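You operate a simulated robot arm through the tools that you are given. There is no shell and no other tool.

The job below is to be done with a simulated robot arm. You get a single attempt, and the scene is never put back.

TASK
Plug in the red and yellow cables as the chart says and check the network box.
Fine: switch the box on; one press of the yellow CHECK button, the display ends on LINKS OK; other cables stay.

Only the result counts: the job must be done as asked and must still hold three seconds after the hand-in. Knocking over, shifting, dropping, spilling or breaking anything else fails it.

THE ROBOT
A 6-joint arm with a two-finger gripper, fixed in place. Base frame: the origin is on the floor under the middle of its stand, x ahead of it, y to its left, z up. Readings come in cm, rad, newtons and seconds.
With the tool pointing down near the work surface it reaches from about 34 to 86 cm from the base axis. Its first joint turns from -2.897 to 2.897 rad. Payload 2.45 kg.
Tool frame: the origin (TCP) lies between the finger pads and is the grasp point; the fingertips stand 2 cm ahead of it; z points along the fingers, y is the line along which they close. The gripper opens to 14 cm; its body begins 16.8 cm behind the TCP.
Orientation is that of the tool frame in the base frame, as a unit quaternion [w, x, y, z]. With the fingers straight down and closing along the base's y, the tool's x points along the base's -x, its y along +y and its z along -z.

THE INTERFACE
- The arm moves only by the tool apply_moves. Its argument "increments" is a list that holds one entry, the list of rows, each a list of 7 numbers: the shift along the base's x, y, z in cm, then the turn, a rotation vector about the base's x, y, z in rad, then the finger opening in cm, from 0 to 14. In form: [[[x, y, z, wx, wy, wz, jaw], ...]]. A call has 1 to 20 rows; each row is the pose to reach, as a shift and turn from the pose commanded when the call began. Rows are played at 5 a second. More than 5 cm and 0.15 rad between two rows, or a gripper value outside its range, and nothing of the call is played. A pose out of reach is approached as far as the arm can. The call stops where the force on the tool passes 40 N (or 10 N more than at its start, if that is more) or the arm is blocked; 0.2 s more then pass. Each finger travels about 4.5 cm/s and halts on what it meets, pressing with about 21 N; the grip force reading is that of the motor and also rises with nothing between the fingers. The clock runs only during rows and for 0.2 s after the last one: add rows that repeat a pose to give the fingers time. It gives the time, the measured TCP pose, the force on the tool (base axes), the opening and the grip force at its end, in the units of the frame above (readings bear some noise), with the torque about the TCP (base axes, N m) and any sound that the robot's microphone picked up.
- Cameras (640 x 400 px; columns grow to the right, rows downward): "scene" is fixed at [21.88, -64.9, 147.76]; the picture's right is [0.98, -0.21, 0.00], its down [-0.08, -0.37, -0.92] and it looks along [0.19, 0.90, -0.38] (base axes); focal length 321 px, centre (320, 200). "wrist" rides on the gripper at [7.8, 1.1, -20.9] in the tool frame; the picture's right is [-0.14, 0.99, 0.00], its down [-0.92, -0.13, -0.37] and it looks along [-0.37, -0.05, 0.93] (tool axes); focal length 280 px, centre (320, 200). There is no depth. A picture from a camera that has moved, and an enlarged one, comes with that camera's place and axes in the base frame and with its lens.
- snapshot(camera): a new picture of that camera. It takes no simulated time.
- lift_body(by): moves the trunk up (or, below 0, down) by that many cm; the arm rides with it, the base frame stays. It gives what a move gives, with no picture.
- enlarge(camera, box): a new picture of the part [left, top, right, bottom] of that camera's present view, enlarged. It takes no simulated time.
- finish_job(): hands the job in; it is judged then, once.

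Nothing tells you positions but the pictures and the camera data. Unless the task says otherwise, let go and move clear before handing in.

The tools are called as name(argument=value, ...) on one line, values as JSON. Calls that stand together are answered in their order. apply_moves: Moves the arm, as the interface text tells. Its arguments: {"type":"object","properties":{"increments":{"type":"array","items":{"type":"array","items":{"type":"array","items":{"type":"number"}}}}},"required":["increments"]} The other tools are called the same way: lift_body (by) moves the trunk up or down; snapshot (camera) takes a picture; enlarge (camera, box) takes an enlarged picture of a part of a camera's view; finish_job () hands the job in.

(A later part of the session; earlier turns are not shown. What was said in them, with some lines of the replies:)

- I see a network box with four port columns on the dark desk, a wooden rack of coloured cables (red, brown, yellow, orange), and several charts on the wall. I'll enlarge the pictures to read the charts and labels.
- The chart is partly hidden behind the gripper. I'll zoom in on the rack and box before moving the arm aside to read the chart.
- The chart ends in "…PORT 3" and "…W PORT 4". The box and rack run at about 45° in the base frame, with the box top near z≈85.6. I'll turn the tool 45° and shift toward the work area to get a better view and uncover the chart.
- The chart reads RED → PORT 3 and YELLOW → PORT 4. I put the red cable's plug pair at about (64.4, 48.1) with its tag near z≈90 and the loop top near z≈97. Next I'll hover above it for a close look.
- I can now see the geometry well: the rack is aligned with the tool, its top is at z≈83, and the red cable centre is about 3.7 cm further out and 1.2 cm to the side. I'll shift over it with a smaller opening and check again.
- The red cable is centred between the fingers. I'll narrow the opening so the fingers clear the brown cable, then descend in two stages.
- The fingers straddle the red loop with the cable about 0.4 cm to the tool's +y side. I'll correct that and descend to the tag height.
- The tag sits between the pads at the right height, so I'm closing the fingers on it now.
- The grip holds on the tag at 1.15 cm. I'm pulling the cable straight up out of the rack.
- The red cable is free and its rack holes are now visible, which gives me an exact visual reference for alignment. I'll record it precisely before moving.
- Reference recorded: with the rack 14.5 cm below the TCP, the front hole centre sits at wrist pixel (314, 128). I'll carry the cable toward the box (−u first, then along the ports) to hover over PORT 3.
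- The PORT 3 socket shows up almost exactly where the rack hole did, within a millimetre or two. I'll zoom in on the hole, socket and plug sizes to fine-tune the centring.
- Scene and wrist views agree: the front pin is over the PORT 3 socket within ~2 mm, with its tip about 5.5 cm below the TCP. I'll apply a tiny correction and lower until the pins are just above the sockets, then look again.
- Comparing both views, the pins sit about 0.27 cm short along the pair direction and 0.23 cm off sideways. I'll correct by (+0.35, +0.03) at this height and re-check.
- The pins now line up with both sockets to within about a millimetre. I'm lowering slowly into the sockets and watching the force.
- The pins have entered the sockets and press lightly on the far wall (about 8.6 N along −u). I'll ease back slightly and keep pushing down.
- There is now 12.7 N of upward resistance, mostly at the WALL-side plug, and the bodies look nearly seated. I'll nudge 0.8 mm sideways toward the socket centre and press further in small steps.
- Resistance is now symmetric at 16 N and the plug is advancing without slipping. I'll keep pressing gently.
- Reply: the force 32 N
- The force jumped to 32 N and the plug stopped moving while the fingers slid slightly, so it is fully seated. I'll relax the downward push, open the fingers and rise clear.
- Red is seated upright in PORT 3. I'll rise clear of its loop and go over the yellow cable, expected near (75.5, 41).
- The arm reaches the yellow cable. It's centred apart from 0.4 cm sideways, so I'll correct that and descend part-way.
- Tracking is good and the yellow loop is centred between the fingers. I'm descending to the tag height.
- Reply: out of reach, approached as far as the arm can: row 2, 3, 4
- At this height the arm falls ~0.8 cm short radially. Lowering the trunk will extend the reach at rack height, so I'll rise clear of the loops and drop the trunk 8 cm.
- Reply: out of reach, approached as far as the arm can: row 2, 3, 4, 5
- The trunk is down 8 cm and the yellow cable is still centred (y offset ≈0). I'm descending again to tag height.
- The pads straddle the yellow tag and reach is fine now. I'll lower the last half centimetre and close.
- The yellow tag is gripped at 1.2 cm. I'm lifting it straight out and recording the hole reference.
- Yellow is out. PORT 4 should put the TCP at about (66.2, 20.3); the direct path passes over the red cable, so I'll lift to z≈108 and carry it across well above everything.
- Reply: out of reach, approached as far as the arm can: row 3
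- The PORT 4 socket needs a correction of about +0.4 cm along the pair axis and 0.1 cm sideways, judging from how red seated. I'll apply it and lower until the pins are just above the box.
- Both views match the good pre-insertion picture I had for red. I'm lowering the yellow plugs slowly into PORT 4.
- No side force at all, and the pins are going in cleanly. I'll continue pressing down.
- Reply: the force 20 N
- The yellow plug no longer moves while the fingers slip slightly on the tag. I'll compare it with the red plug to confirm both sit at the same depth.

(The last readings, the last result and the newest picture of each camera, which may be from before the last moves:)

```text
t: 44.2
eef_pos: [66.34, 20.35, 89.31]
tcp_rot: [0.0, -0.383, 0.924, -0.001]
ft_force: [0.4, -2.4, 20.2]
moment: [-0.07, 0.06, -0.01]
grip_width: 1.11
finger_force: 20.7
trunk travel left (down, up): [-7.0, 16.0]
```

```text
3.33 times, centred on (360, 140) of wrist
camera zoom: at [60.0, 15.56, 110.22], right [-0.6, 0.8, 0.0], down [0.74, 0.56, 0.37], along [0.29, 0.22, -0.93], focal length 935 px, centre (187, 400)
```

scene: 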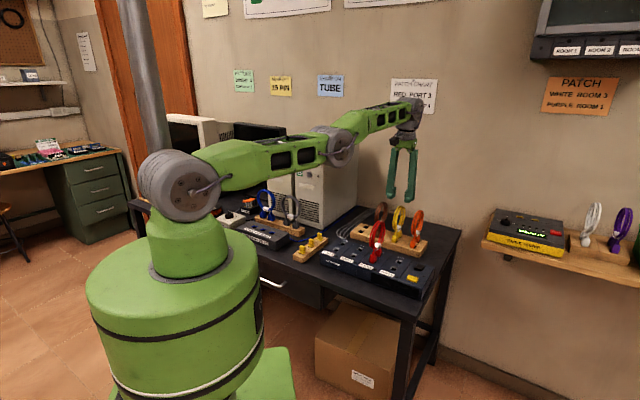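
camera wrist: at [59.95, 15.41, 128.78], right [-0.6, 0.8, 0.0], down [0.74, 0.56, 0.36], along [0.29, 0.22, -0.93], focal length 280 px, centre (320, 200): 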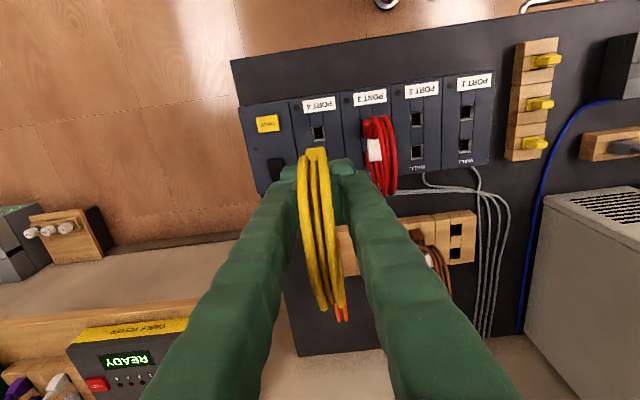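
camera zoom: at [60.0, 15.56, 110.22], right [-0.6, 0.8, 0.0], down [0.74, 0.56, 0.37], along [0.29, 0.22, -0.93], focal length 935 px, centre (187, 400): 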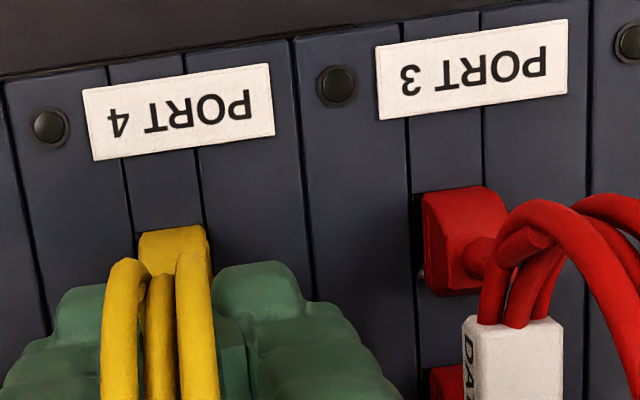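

apply_moves(increments=[[[0, 0, -0.1, 0, 0, 0, 0], [0, 0, -0.2, 0, 0, 0, 0], [0, 0, -0.25, 0, 0, 0, 0], [0, 0, -0.25, 0, 0, 0, 0]]])

enlarge(camera="scene", box=[388, 248, 418, 278])

```text
t: 45.4
eef_pos: [66.28, 20.41, 89.28]
tcp_rot: [0.001, -0.383, 0.924, -0.001]
ft_force: [-5.3, -3.1, 15.3]
moment: [-0.14, 0.38, 0.04]
grip_width: 1.09
finger_force: 21.2
trunk travel left (down, up): [-7.0, 16.0]
stopped in row 4: the force on the tool passed its limit at 40 N (the readings are from after the stop); the commanded pose is now the measured one
```

```text
13.33 times, centred on (403, 263) of scene
camera zoom: at [21.88, -64.9, 147.76], right [0.98, -0.21, 0.0], down [-0.08, -0.37, -0.92], along [0.19, 0.9, -0.38], focal length 4281 px, centre (-787, -640)
```

zoom: 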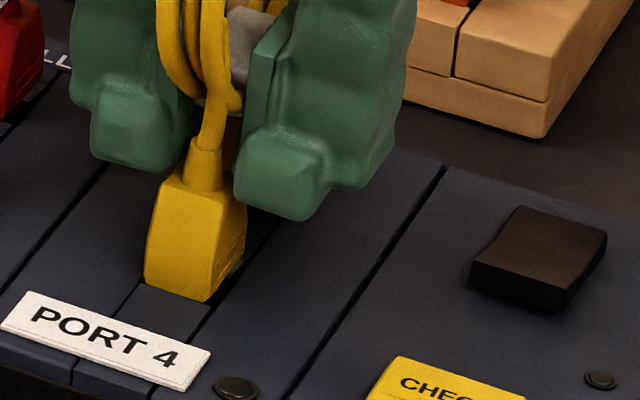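

Yellow took 40 N without moving further, so it's fully seated. I'm relaxing, opening, and rising clear.

apply_moves(increments=[[[0, 0, 0.1, 0, 0, 0, 0], [0, 0, 0.1, 0, 0, 0, 2], [0, 0, 0.1, 0, 0, 0, 4.2], [0, 0, 0.1, 0, 0, 0, 4.2]]])

enlarge(camera="scene", box=[360, 215, 430, 275])

enlarge(camera="wrist", box=[240, 80, 400, 210])

```text
t: 46.4
eef_pos: [66.39, 20.47, 89.21]
tcp_rot: [0.0, -0.382, 0.924, 0.0]
ft_force: [0.6, -0.7, 0.0]
moment: [-0.02, -0.05, -0.02]
grip_width: 4.2
finger_force: 0.0
trunk travel left (down, up): [-7.0, 16.0]
```

```text
6.67 times, centred on (395, 245) of scene
camera zoom: at [21.88, -64.9, 147.76], right [0.98, -0.21, 0.0], down [-0.08, -0.37, -0.92], along [0.19, 0.9, -0.38], focal length 2140 px, centre (-180, -100)
```

zoom: 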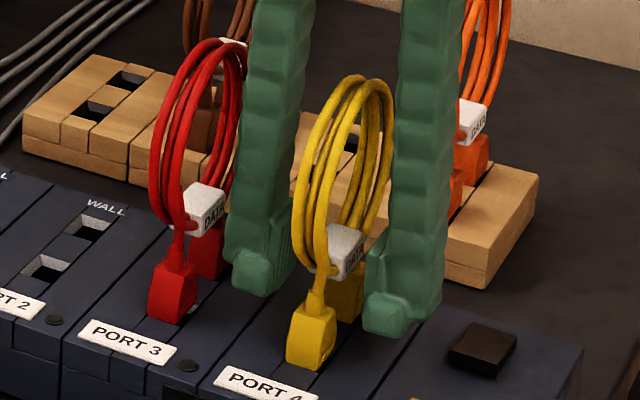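

```text
3.08 times, centred on (320, 145) of wrist
camera zoom: at [60.09, 15.59, 110.08], right [-0.6, 0.8, 0.0], down [0.74, 0.56, 0.37], along [0.29, 0.22, -0.93], focal length 863 px, centre (320, 369)
```

zoom: 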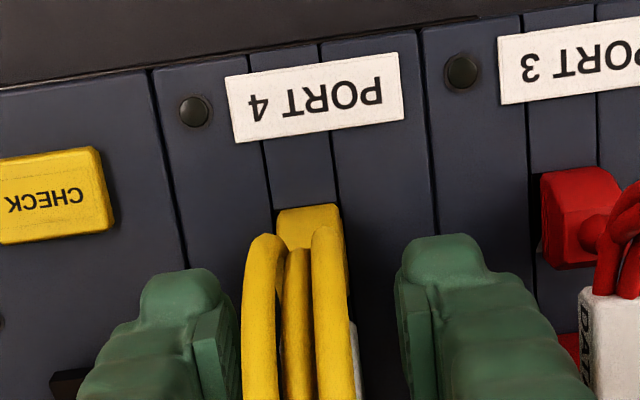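

Both cables are seated upright. I'll rise clear and shift over to inspect the power switch and CHECK button.

apply_moves(increments=[[[0, 0, 2, 0, 0, 0, 4.2], [0, 0, 5, 0, 0, 0, 4.2], [0, 0, 9, 0, 0, 0, 4.2], [0, 0, 13, 0, 0, 0, 4.2], [0, 0, 16, 0, 0, 0, 4.2], [0, -3.5, 16, 0, 0, 0, 3], [0, -7, 16, 0, 0, 0, 1], [0, -7, 16, 0, 0, 0, 0]]])

snapshot(camera="wrist")

enlarge(camera="wrist", box=[200, 60, 360, 180])

enlarge(camera="scene", box=[400, 255, 440, 290])

```text
t: 48.2
eef_pos: [66.42, 13.36, 104.88]
tcp_rot: [0.0, -0.383, 0.924, 0.0]
ft_force: [0.2, 0.2, -0.6]
moment: [0.01, -0.04, -0.02]
grip_width: 0.02
finger_force: 17.2
trunk travel left (down, up): [-7.0, 16.0]
```

```text
taken
camera wrist: at [60.15, 8.43, 125.8], right [-0.6, 0.8, 0.0], down [0.74, 0.56, 0.37], along [0.29, 0.22, -0.93], focal length 280 px, centre (320, 200)
```

wrist: 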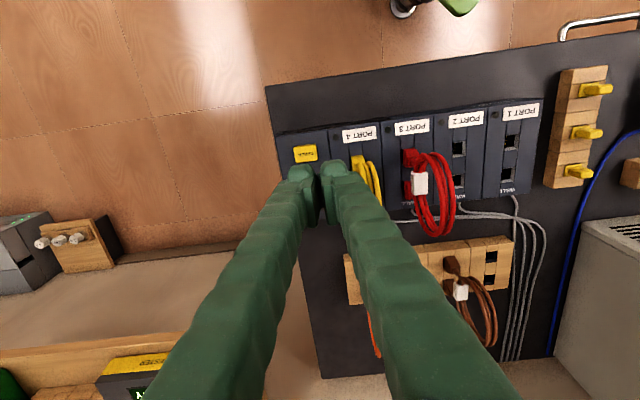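

```text
3.33 times, centred on (280, 120) of wrist
camera zoom: at [60.15, 8.43, 125.8], right [-0.6, 0.8, 0.0], down [0.74, 0.56, 0.37], along [0.29, 0.22, -0.93], focal length 935 px, centre (453, 467)
```

zoom: 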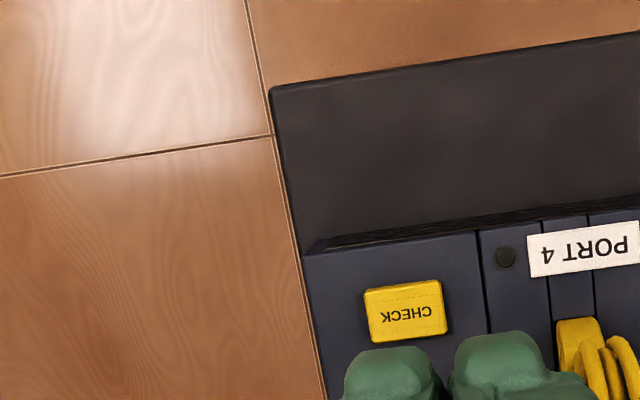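

```text
11.43 times, centred on (420, 272) of scene
camera zoom: at [21.88, -64.9, 147.76], right [0.98, -0.21, 0.0], down [-0.08, -0.37, -0.92], along [0.19, 0.9, -0.38], focal length 3669 px, centre (-823, -629)
```

zoom: 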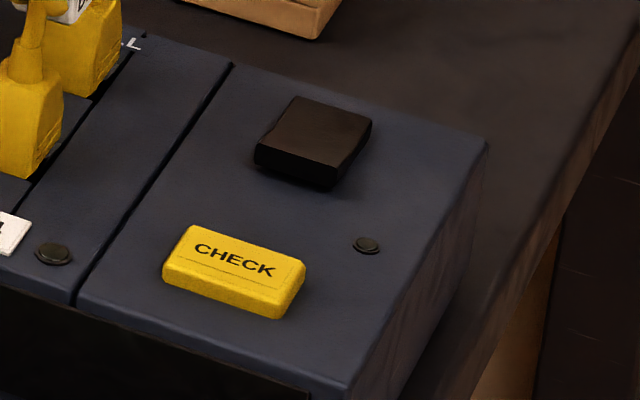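

The closed fingers block the switch from here, so I'll move a bit further out to see it unobstructed.

apply_moves(increments=[[[3.5, 2.4, 1, 0, 0, 0, 0], [7, 4.8, 1, 0, 0, 0, 0], [10.6, 7.1, 1, 0, 0, 0, 0], [10.6, 7.1, 1, 0, 0, 0, 0]]])

snapshot(camera="wrist")

enlarge(camera="wrist", box=[270, 60, 370, 140])

enlarge(camera="scene", box=[415, 255, 435, 275])

```text
t: 49.2
eef_pos: [77.07, 20.7, 106.25]
tcp_rot: [0.0, -0.382, 0.924, 0.0]
ft_force: [0.1, -0.4, -0.1]
moment: [-0.01, 0.03, 0.02]
grip_width: 0.02
finger_force: 21.0
trunk travel left (down, up): [-7.0, 16.0]
```

```text
taken
camera wrist: at [70.7, 15.79, 127.15], right [-0.6, 0.8, 0.0], down [0.74, 0.56, 0.37], along [0.29, 0.22, -0.93], focal length 280 px, centre (320, 200)
```

wrist: 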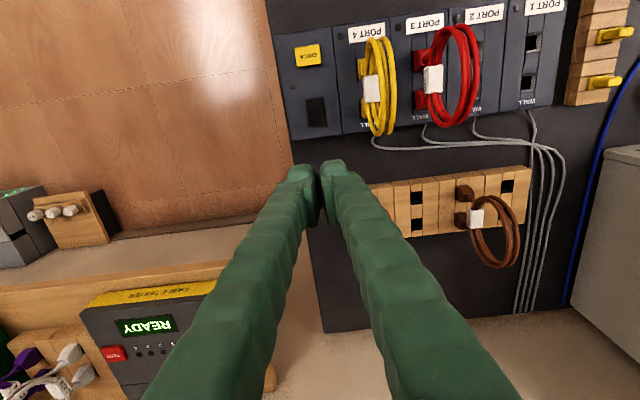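

```text
5.00 times, centred on (320, 100) of wrist
camera zoom: at [70.7, 15.79, 127.15], right [-0.6, 0.8, 0.0], down [0.74, 0.56, 0.37], along [0.29, 0.22, -0.93], focal length 1402 px, centre (320, 700)
```

zoom: 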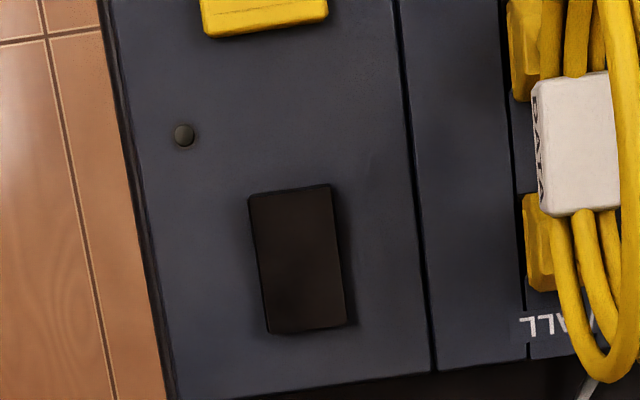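

```text
16.00 times, centred on (425, 265) of scene
camera zoom: at [21.88, -64.9, 147.76], right [0.98, -0.21, 0.0], down [-0.08, -0.37, -0.92], along [0.19, 0.9, -0.38], focal length 5137 px, centre (-1360, -840)
```

zoom: 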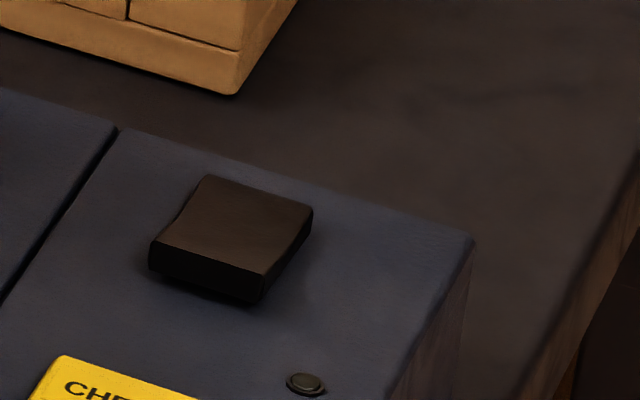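

The rocker's robot-side end (toward CHECK) is raised by ~0.5 cm: front edge at about (72.2, 16.0, 86.3), back edge at (74.9, 18.6, 85.8). I'll position one closed fingertip over that raised end and lower to just above it.

apply_moves(increments=[[[-1.3, -1.8, 0, 0, 0, 0, 0], [-2.6, -3.6, 0, 0, 0, 0, 0], [-3.91, -5.37, 0, 0, 0, 0, 0], [-3.91, -5.37, -4, 0, 0, 0, 0], [-3.91, -5.37, -8, 0, 0, 0, 0], [-3.91, -5.37, -12, 0, 0, 0, 0], [-3.91, -5.37, -15, 0, 0, 0, 0], [-3.91, -5.37, -16.7, 0, 0, 0, 0], [-3.91, -5.37, -16.7, 0, 0, 0, 0]]])

snapshot(camera="wrist")

enlarge(camera="scene", box=[400, 240, 450, 290])

enlarge(camera="scene", box=[350, 170, 460, 300])

```text
t: 51.2
eef_pos: [73.08, 15.11, 89.4]
tcp_rot: [-0.001, -0.383, 0.924, 0.0]
ft_force: [-0.4, -0.3, 1.3]
moment: [-0.01, -0.04, 0.01]
grip_width: 0.0
finger_force: 20.7
trunk travel left (down, up): [-7.0, 16.0]
```

```text
taken
camera wrist: at [66.69, 10.31, 110.32], right [-0.6, 0.8, 0.0], down [0.74, 0.56, 0.37], along [0.29, 0.22, -0.93], focal length 280 px, centre (320, 200)
```

wrist: 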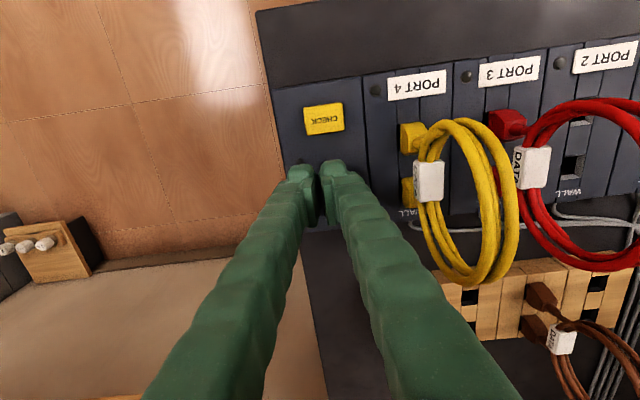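

```text
8.00 times, centred on (425, 265) of scene
camera zoom: at [21.88, -64.9, 147.76], right [0.98, -0.21, 0.0], down [-0.08, -0.37, -0.92], along [0.19, 0.9, -0.38], focal length 2569 px, centre (-520, -320)
```

zoom: 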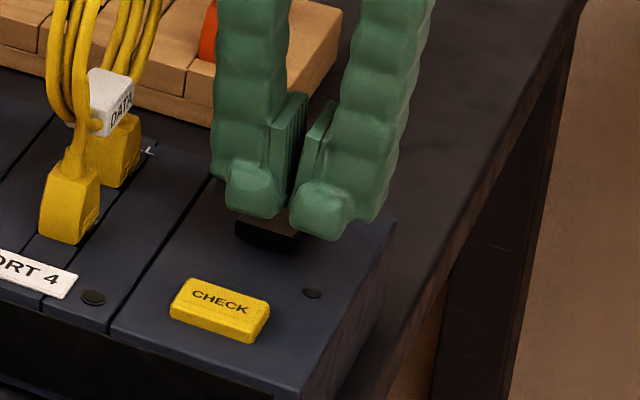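

```text
3.08 times, centred on (405, 235) of scene
camera zoom: at [21.88, -64.9, 147.76], right [0.98, -0.21, 0.0], down [-0.08, -0.37, -0.92], along [0.19, 0.9, -0.38], focal length 988 px, centre (58, 92)
```

zoom: 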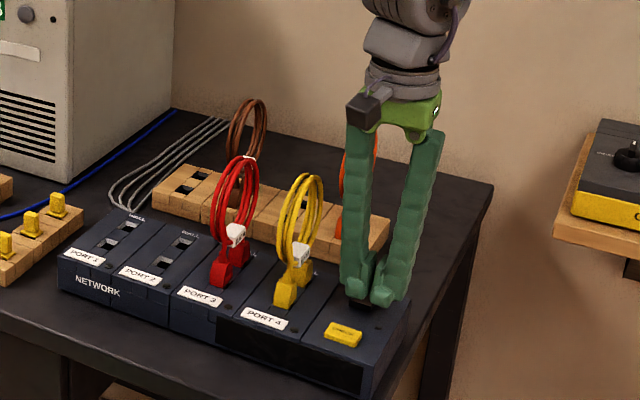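

The left fingertip is right over the rocker's raised end, about 1 cm above it. I'm pressing down slowly.

apply_moves(increments=[[[0, 0, -0.5, 0, 0, 0, 0], [0, 0, -0.8, 0, 0, 0, 0], [0, 0, -1, 0, 0, 0, 0], [0, 0, -1.2, 0, 0, 0, 0], [0, 0, -1.35, 0, 0, 0, 0], [0, 0, -1.5, 0, 0, 0, 0]]])

enlarge(camera="scene", box=[360, 235, 450, 305])

```text
t: 52.6
eef_pos: [73.09, 15.1, 88.04]
tcp_rot: [0.0, -0.384, 0.924, 0.0]
ft_force: [-1.0, -0.6, -0.5]
moment: [-0.01, 0.01, -0.03]
grip_width: 0.0
finger_force: 20.7
trunk travel left (down, up): [-7.0, 16.0]
```

```text
5.71 times, centred on (405, 270) of scene
camera zoom: at [21.88, -64.9, 147.76], right [0.98, -0.21, 0.0], down [-0.08, -0.37, -0.92], along [0.19, 0.9, -0.38], focal length 1835 px, centre (-166, -200)
```

zoom: 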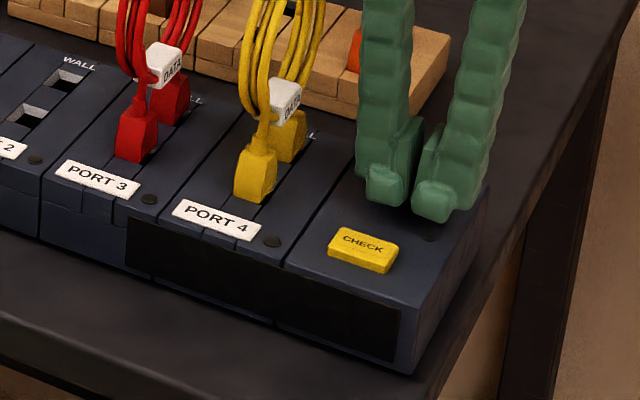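

No contact force yet, so I'll continue down in small steps.

apply_moves(increments=[[[0, 0, -0.15, 0, 0, 0, 0], [0, 0, -0.3, 0, 0, 0, 0], [0, 0, -0.45, 0, 0, 0, 0], [0, 0, -0.45, 0, 0, 0, 0]]])

enlarge(camera="scene", box=[360, 235, 450, 305])

enlarge(camera="scene", box=[412, 255, 442, 280])

```text
t: 53.6
eef_pos: [73.16, 15.2, 87.59]
tcp_rot: [0.0, -0.383, 0.924, -0.001]
ft_force: [-0.4, -1.9, 3.4]
moment: [0.03, -0.01, -0.01]
grip_width: 0.0
finger_force: 20.8
trunk travel left (down, up): [-7.0, 16.0]
```

```text
5.71 times, centred on (405, 270) of scene
camera zoom: at [21.88, -64.9, 147.76], right [0.98, -0.21, 0.0], down [-0.08, -0.37, -0.92], along [0.19, 0.9, -0.38], focal length 1835 px, centre (-166, -200)
```

zoom: 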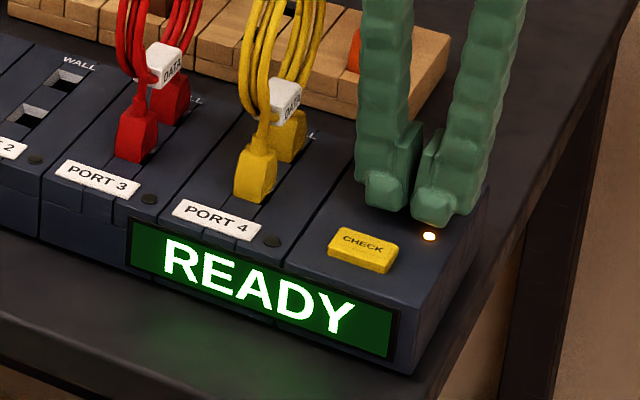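

```text
16.00 times, centred on (427, 268) of scene
camera zoom: at [21.88, -64.9, 147.76], right [0.98, -0.21, 0.0], down [-0.08, -0.37, -0.92], along [0.19, 0.9, -0.38], focal length 5137 px, centre (-1392, -880)
```

zoom: 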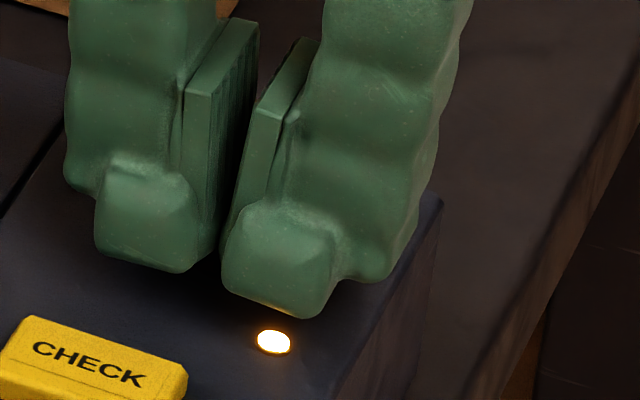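

The box is on: the display says READY and the power lamp is lit. I'll press a hair further to be sure the rocker latches, then lift off.

apply_moves(increments=[[[0, 0, -0.12, 0, 0, 0, 0], [0, 0, -0.12, 0, 0, 0, 0], [0, 0, 1, 0, 0, 0, 0], [0, 0, 3, 0, 0, 0, 0], [0, 0, 6, 0, 0, 0, 0], [0, 0, 8, 0, 0, 0, 0], [0, 0, 8, 0, 0, 0, 0]]])

enlarge(camera="scene", box=[320, 225, 450, 310])

enlarge(camera="scene", box=[412, 255, 442, 280])

snapshot(camera="wrist")

```text
t: 55.2
eef_pos: [73.0, 15.08, 95.62]
tcp_rot: [0.0, -0.383, 0.924, -0.001]
ft_force: [-0.3, -0.2, -0.3]
moment: [0.01, 0.01, -0.01]
grip_width: 0.0
finger_force: 21.2
trunk travel left (down, up): [-7.0, 16.0]
```

```text
4.71 times, centred on (385, 268) of scene
camera zoom: at [21.88, -64.9, 147.76], right [0.98, -0.21, 0.0], down [-0.08, -0.37, -0.92], along [0.19, 0.9, -0.38], focal length 1511 px, centre (14, -118)
```

zoom: 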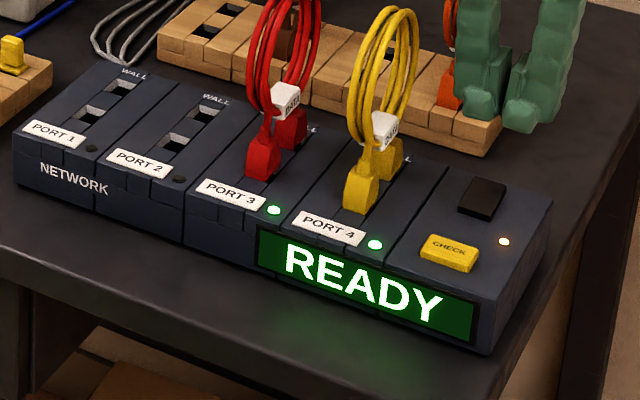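

```text
16.00 times, centred on (427, 268) of scene
camera zoom: at [21.88, -64.9, 147.76], right [0.98, -0.21, 0.0], down [-0.08, -0.37, -0.92], along [0.19, 0.9, -0.38], focal length 5137 px, centre (-1392, -880)
```

zoom: 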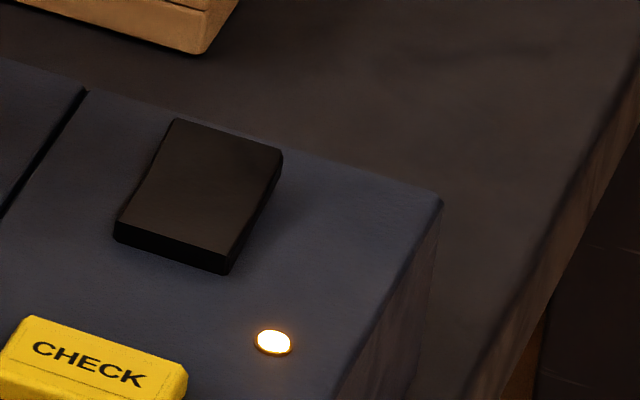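

```text
taken
camera wrist: at [66.69, 10.31, 116.51], right [-0.6, 0.8, 0.0], down [0.74, 0.56, 0.37], along [0.29, 0.22, -0.93], focal length 280 px, centre (320, 200)
```

wrist: 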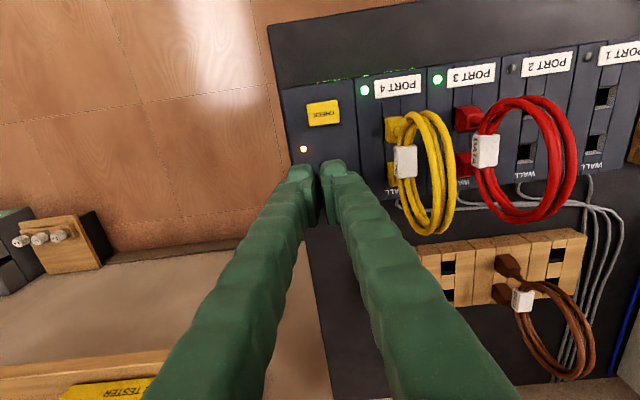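

The switch latched, and the link lamps at PORT 3 and PORT 4 are green with READY showing. Now I'll locate the CHECK button precisely for a single press.

enlarge(camera="wrist", box=[280, 80, 380, 160])

enlarge(camera="scene", box=[400, 268, 430, 288])

```text
5.00 times, centred on (330, 120) of wrist
camera zoom: at [66.69, 10.31, 116.51], right [-0.6, 0.8, 0.0], down [0.74, 0.56, 0.37], along [0.29, 0.22, -0.93], focal length 1402 px, centre (270, 600)
```

zoom: 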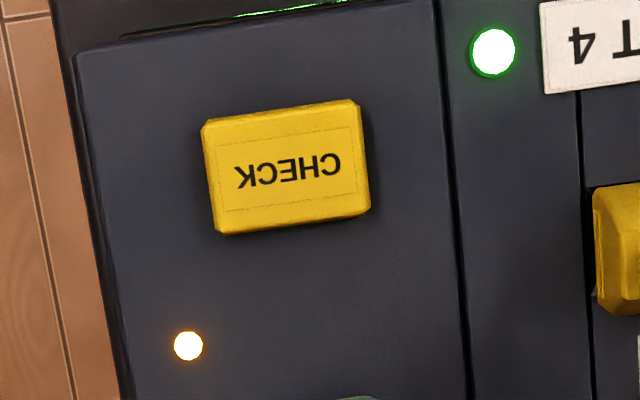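

```text
16.00 times, centred on (415, 278) of scene
camera zoom: at [21.88, -64.9, 147.76], right [0.98, -0.21, 0.0], down [-0.08, -0.37, -0.92], along [0.19, 0.9, -0.38], focal length 5137 px, centre (-1200, -1048)
```

zoom: 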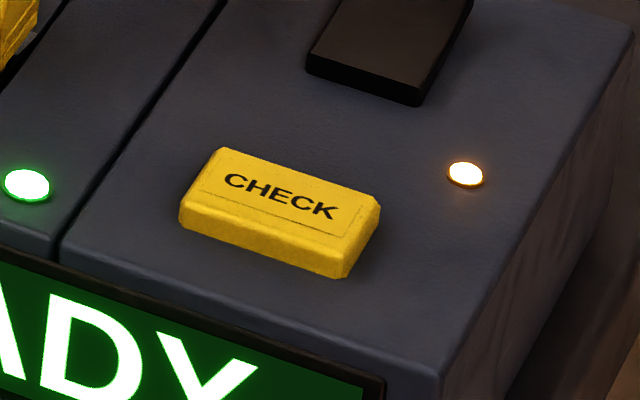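

CHECK's top centre is at about (68.5, 12.2, 85.75). I'll move over it and lower to just above it.

apply_moves(increments=[[[-1.5, -0.95, 0, 0, 0, 0, 0], [-3, -1.9, 0, 0, 0, 0, 0], [-4.5, -2.86, 0, 0, 0, 0, 0], [-4.5, -2.86, -3, 0, 0, 0, 0], [-4.5, -2.86, -5.5, 0, 0, 0, 0], [-4.5, -2.86, -6.7, 0, 0, 0, 0], [-4.5, -2.86, -6.7, 0, 0, 0, 0]]])

enlarge(camera="scene", box=[395, 258, 435, 290])

snapshot(camera="wrist")

```text
t: 56.8
eef_pos: [68.64, 11.94, 88.92]
tcp_rot: [0.0, -0.383, 0.924, 0.0]
ft_force: [-0.6, -0.1, -1.0]
moment: [-0.02, -0.01, -0.01]
grip_width: 0.03
finger_force: 21.2
trunk travel left (down, up): [-7.0, 16.0]
```

```text
12.50 times, centred on (415, 274) of scene
camera zoom: at [21.88, -64.9, 147.76], right [0.98, -0.21, 0.0], down [-0.08, -0.37, -0.92], along [0.19, 0.9, -0.38], focal length 4013 px, centre (-868, -725)
```

zoom: 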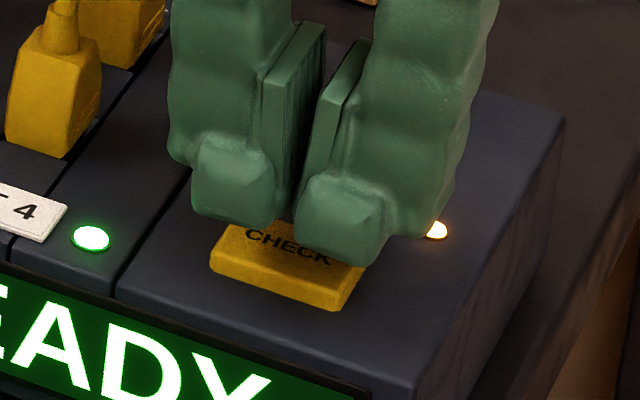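

```text
taken
camera wrist: at [62.25, 7.11, 109.76], right [-0.6, 0.8, 0.0], down [0.74, 0.56, 0.37], along [0.29, 0.22, -0.93], focal length 280 px, centre (320, 200)
```

wrist: 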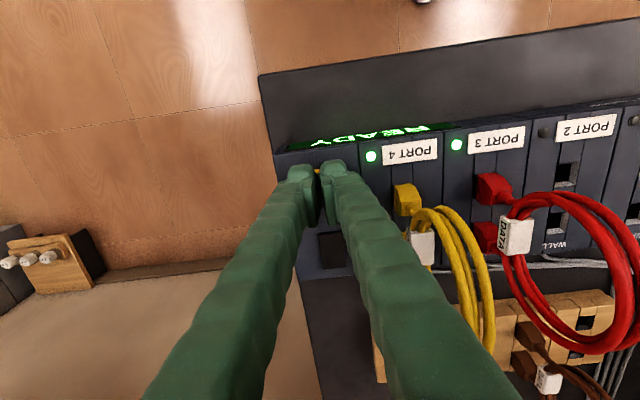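

The fingertips hover ~1 cm above CHECK. I'll nudge 0.3 cm to centre and press down in one continuous motion.

apply_moves(increments=[[[-0.05, 0.33, 0, 0, 0, 0, 0], [-0.05, 0.33, 0, 0, 0, 0, 0], [-0.05, 0.33, -0.5, 0, 0, 0, 0], [-0.05, 0.33, -0.9, 0, 0, 0, 0], [-0.05, 0.33, -1.1, 0, 0, 0, 0], [-0.05, 0.33, -1.25, 0, 0, 0, 0], [-0.05, 0.33, -1.4, 0, 0, 0, 0]]])

enlarge(camera="scene", box=[320, 225, 450, 310])

```text
t: 58.4
eef_pos: [68.54, 12.54, 87.5]
tcp_rot: [-0.001, -0.383, 0.924, 0.0]
ft_force: [0.0, -1.0, 0.4]
moment: [0.01, 0.02, 0.03]
grip_width: 0.6
finger_force: 29.6
trunk travel left (down, up): [-7.0, 16.0]
```

```text
4.71 times, centred on (385, 268) of scene
camera zoom: at [21.88, -64.9, 147.76], right [0.98, -0.21, 0.0], down [-0.08, -0.37, -0.92], along [0.19, 0.9, -0.38], focal length 1511 px, centre (14, -118)
```

zoom: 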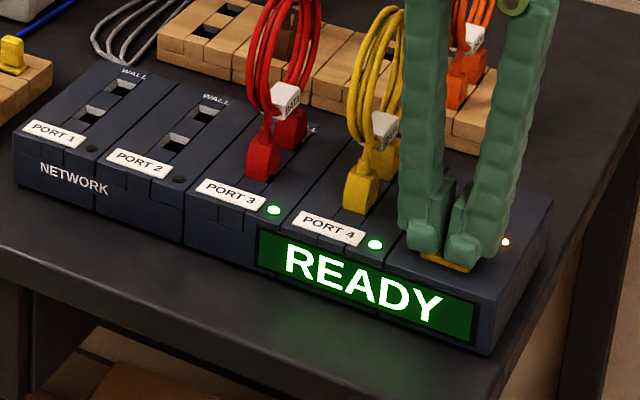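

The grip reading shows the fingers were pushed apart to 0.6 cm, which I didn't expect. I'll look closely before going further.

enlarge(camera="scene", box=[395, 250, 435, 290])

snapshot(camera="wrist")

enlarge(camera="wrist", box=[260, 120, 400, 240])

```text
10.00 times, centred on (415, 270) of scene
camera zoom: at [21.88, -64.9, 147.76], right [0.98, -0.21, 0.0], down [-0.08, -0.37, -0.92], along [0.19, 0.9, -0.38], focal length 3211 px, centre (-630, -500)
```

zoom: 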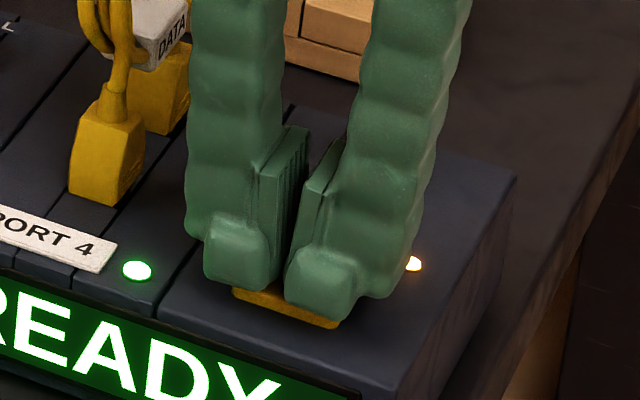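

```text
taken
camera wrist: at [62.21, 7.69, 108.31], right [-0.6, 0.8, 0.0], down [0.74, 0.56, 0.37], along [0.29, 0.22, -0.93], focal length 280 px, centre (320, 200)
```

wrist: 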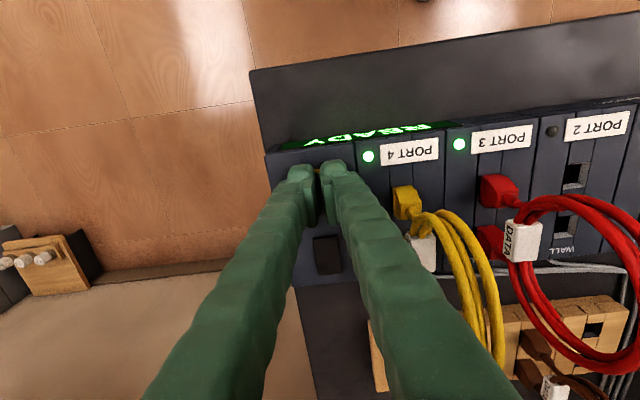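

```text
3.33 times, centred on (330, 180) of wrist
camera zoom: at [62.21, 7.69, 108.31], right [-0.6, 0.8, 0.0], down [0.74, 0.56, 0.37], along [0.29, 0.22, -0.93], focal length 935 px, centre (287, 267)
```

zoom: 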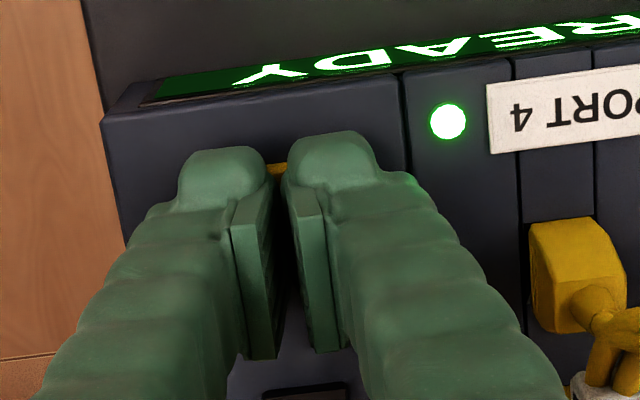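

enlarge(camera="wrist", box=[315, 160, 345, 235])

enlarge(camera="scene", box=[408, 262, 428, 286])

```text
5.33 times, centred on (330, 198) of wrist
camera zoom: at [62.21, 7.69, 108.31], right [-0.6, 0.8, 0.0], down [0.74, 0.56, 0.37], along [0.29, 0.22, -0.93], focal length 1495 px, centre (267, 213)
```

zoom: 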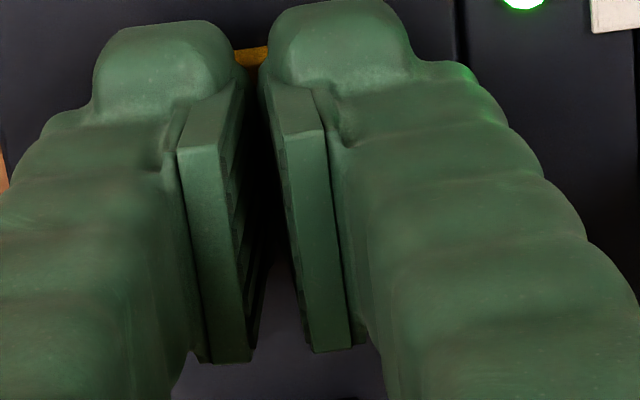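

```text
16.00 times, centred on (418, 274) of scene
camera zoom: at [21.88, -64.9, 147.76], right [0.98, -0.21, 0.0], down [-0.08, -0.37, -0.92], along [0.19, 0.9, -0.38], focal length 5137 px, centre (-1248, -984)
```

zoom: 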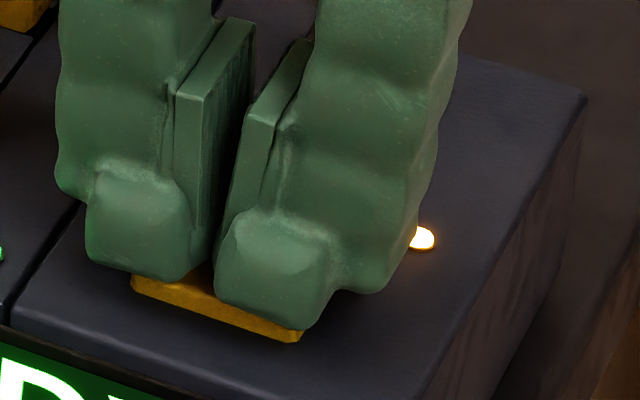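

The fingers are resting on the button's bevelled edges and being spread slightly, and the display still says READY. I'll keep pressing in the same stroke, a little deeper.

apply_moves(increments=[[[0, 0, -0.1, 0, 0, 0, 0], [0, 0, -0.1, 0, 0, 0, 0]]])

enlarge(camera="scene", box=[320, 225, 450, 310])

enlarge(camera="scene", box=[408, 262, 428, 286])

```text
t: 59.0
eef_pos: [68.55, 12.56, 87.35]
tcp_rot: [0.001, -0.382, 0.924, -0.001]
ft_force: [0.7, -0.8, 2.2]
moment: [-0.03, -0.01, -0.02]
grip_width: 0.6
finger_force: 29.6
trunk travel left (down, up): [-7.0, 16.0]
heard: click
```

```text
4.71 times, centred on (385, 268) of scene
camera zoom: at [21.88, -64.9, 147.76], right [0.98, -0.21, 0.0], down [-0.08, -0.37, -0.92], along [0.19, 0.9, -0.38], focal length 1511 px, centre (14, -118)
```

zoom: 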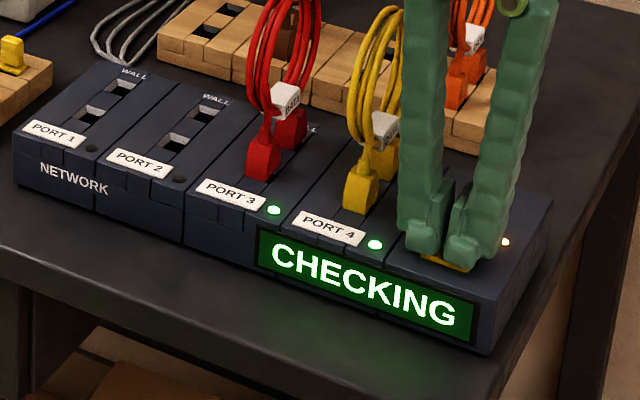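

```text
16.00 times, centred on (418, 274) of scene
camera zoom: at [21.88, -64.9, 147.76], right [0.98, -0.21, 0.0], down [-0.08, -0.37, -0.92], along [0.19, 0.9, -0.38], focal length 5137 px, centre (-1248, -984)
```

zoom: 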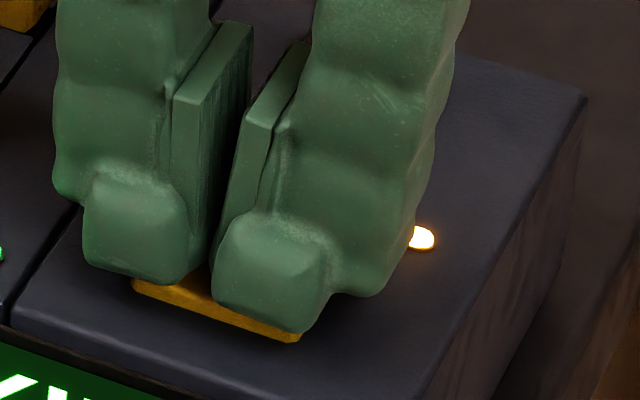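

A click was heard and the display shows CHECKING. I'm lifting straight off now and will wait for the result.

apply_moves(increments=[[[0, 0, 2, 0, 0, 0, 0.6], [0, 0, 5, 0, 0, 0, 0.6], [0, 0, 9, 0, 0, 0, 0.6], [0, 0, 14, 0, 0, 0, 0.6], [0, 0, 18, 0, 0, 0, 0.6], [0, 0, 18, 0, 0, 0, 1], [0, 0, 18, 0, 0, 0, 1]]])

enlarge(camera="scene", box=[320, 225, 450, 310])

snapshot(camera="scene")

```text
t: 60.6
eef_pos: [68.68, 12.65, 105.55]
tcp_rot: [0.0, -0.383, 0.924, 0.0]
ft_force: [0.2, -0.6, -0.4]
moment: [-0.02, 0.02, 0.04]
grip_width: 0.99
finger_force: 0.0
trunk travel left (down, up): [-7.0, 16.0]
```

```text
4.71 times, centred on (385, 268) of scene
camera zoom: at [21.88, -64.9, 147.76], right [0.98, -0.21, 0.0], down [-0.08, -0.37, -0.92], along [0.19, 0.9, -0.38], focal length 1511 px, centre (14, -118)
```

zoom: 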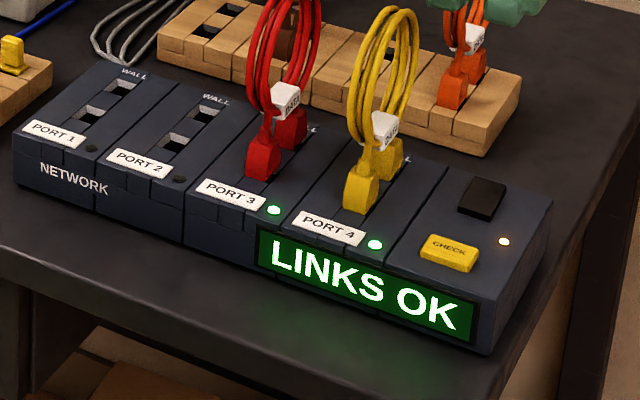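

```text
taken
```

scene: 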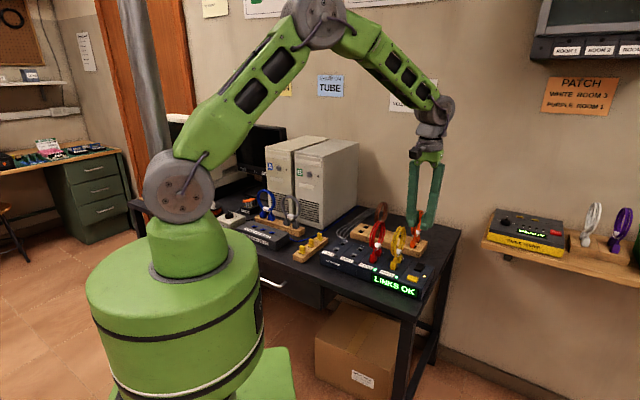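

The display reads LINKS OK. I'll move clear of the desk, wait a couple of seconds and verify that everything holds.

apply_moves(increments=[[[0, 0, 4, 0, 0, 0, 1], [-2, 0, 8, 0, 0, 0, 1], [-4, 0, 12, 0, 0, 0, 1], [-4, 0, 12, 0, 0, 0, 1], [-4, 0, 12, 0, 0, 0, 1], [-4, 0, 12, 0, 0, 0, 1], [-4, 0, 12, 0, 0, 0, 1], [-4, 0, 12, 0, 0, 0, 1], [-4, 0, 12, 0, 0, 0, 1], [-4, 0, 12, 0, 0, 0, 1], [-4, 0, 12, 0, 0, 0, 1], [-4, 0, 12, 0, 0, 0, 1]]])

enlarge(camera="scene", box=[290, 185, 460, 305])

snapshot(camera="wrist")

```text
t: 63.2
eef_pos: [64.54, 12.08, 117.39]
tcp_rot: [0.0, -0.383, 0.924, -0.001]
ft_force: [-0.9, 0.3, 0.0]
moment: [-0.02, -0.01, 0.03]
grip_width: 1.0
finger_force: 0.1
trunk travel left (down, up): [-7.0, 16.0]
```

```text
3.33 times, centred on (375, 245) of scene
camera zoom: at [21.88, -64.9, 147.76], right [0.98, -0.21, 0.0], down [-0.08, -0.37, -0.92], along [0.19, 0.9, -0.38], focal length 1070 px, centre (137, 50)
```

zoom: 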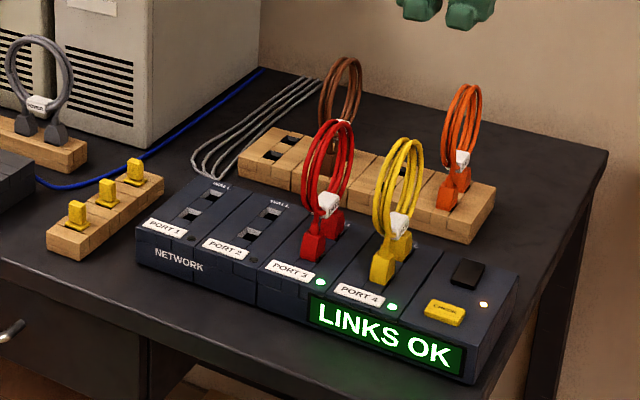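

```text
taken
camera wrist: at [58.32, 7.28, 138.28], right [-0.6, 0.8, 0.0], down [0.74, 0.56, 0.37], along [0.29, 0.22, -0.93], focal length 280 px, centre (320, 200)
```

wrist: 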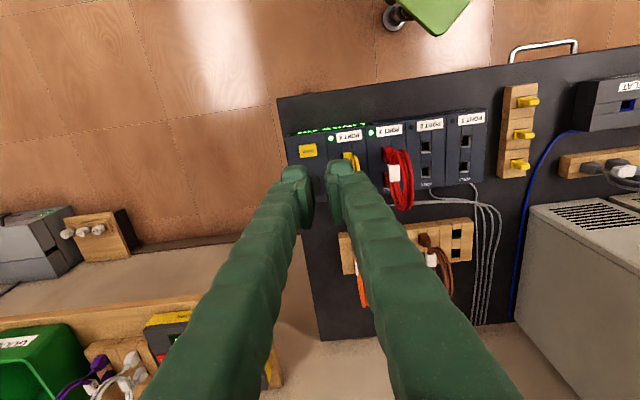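

Red is in PORT 3 and yellow in PORT 4, both with green lamps. The display has held at LINKS OK, the brown and orange cables haven't moved, and the arm is clear, so I'm handing the job in.

finish_job()

```text
The job is handed in.
```

The job is done and handed in, and the network box's display ended on LINKS OK.

- **Cables:** Following the patch chart, red is in PORT 3 and yellow is in PORT 4. Both are fully seated, and both port lamps are green.
- **Box:** I switched it on at the rocker, and its power lamp is lit.
- **CHECK:** I pressed the button once and heard one click. The display went from READY to CHECKING to LINKS OK, and still read LINKS OK about 2.5 seconds later, just before I handed in.
- **Everything else:** The brown and orange cables are still in the rack, and nothing was knocked or moved. The arm is clear of the desk.

I lowered the trunk 8 cm to reach the yellow cable, and it is still at that height.
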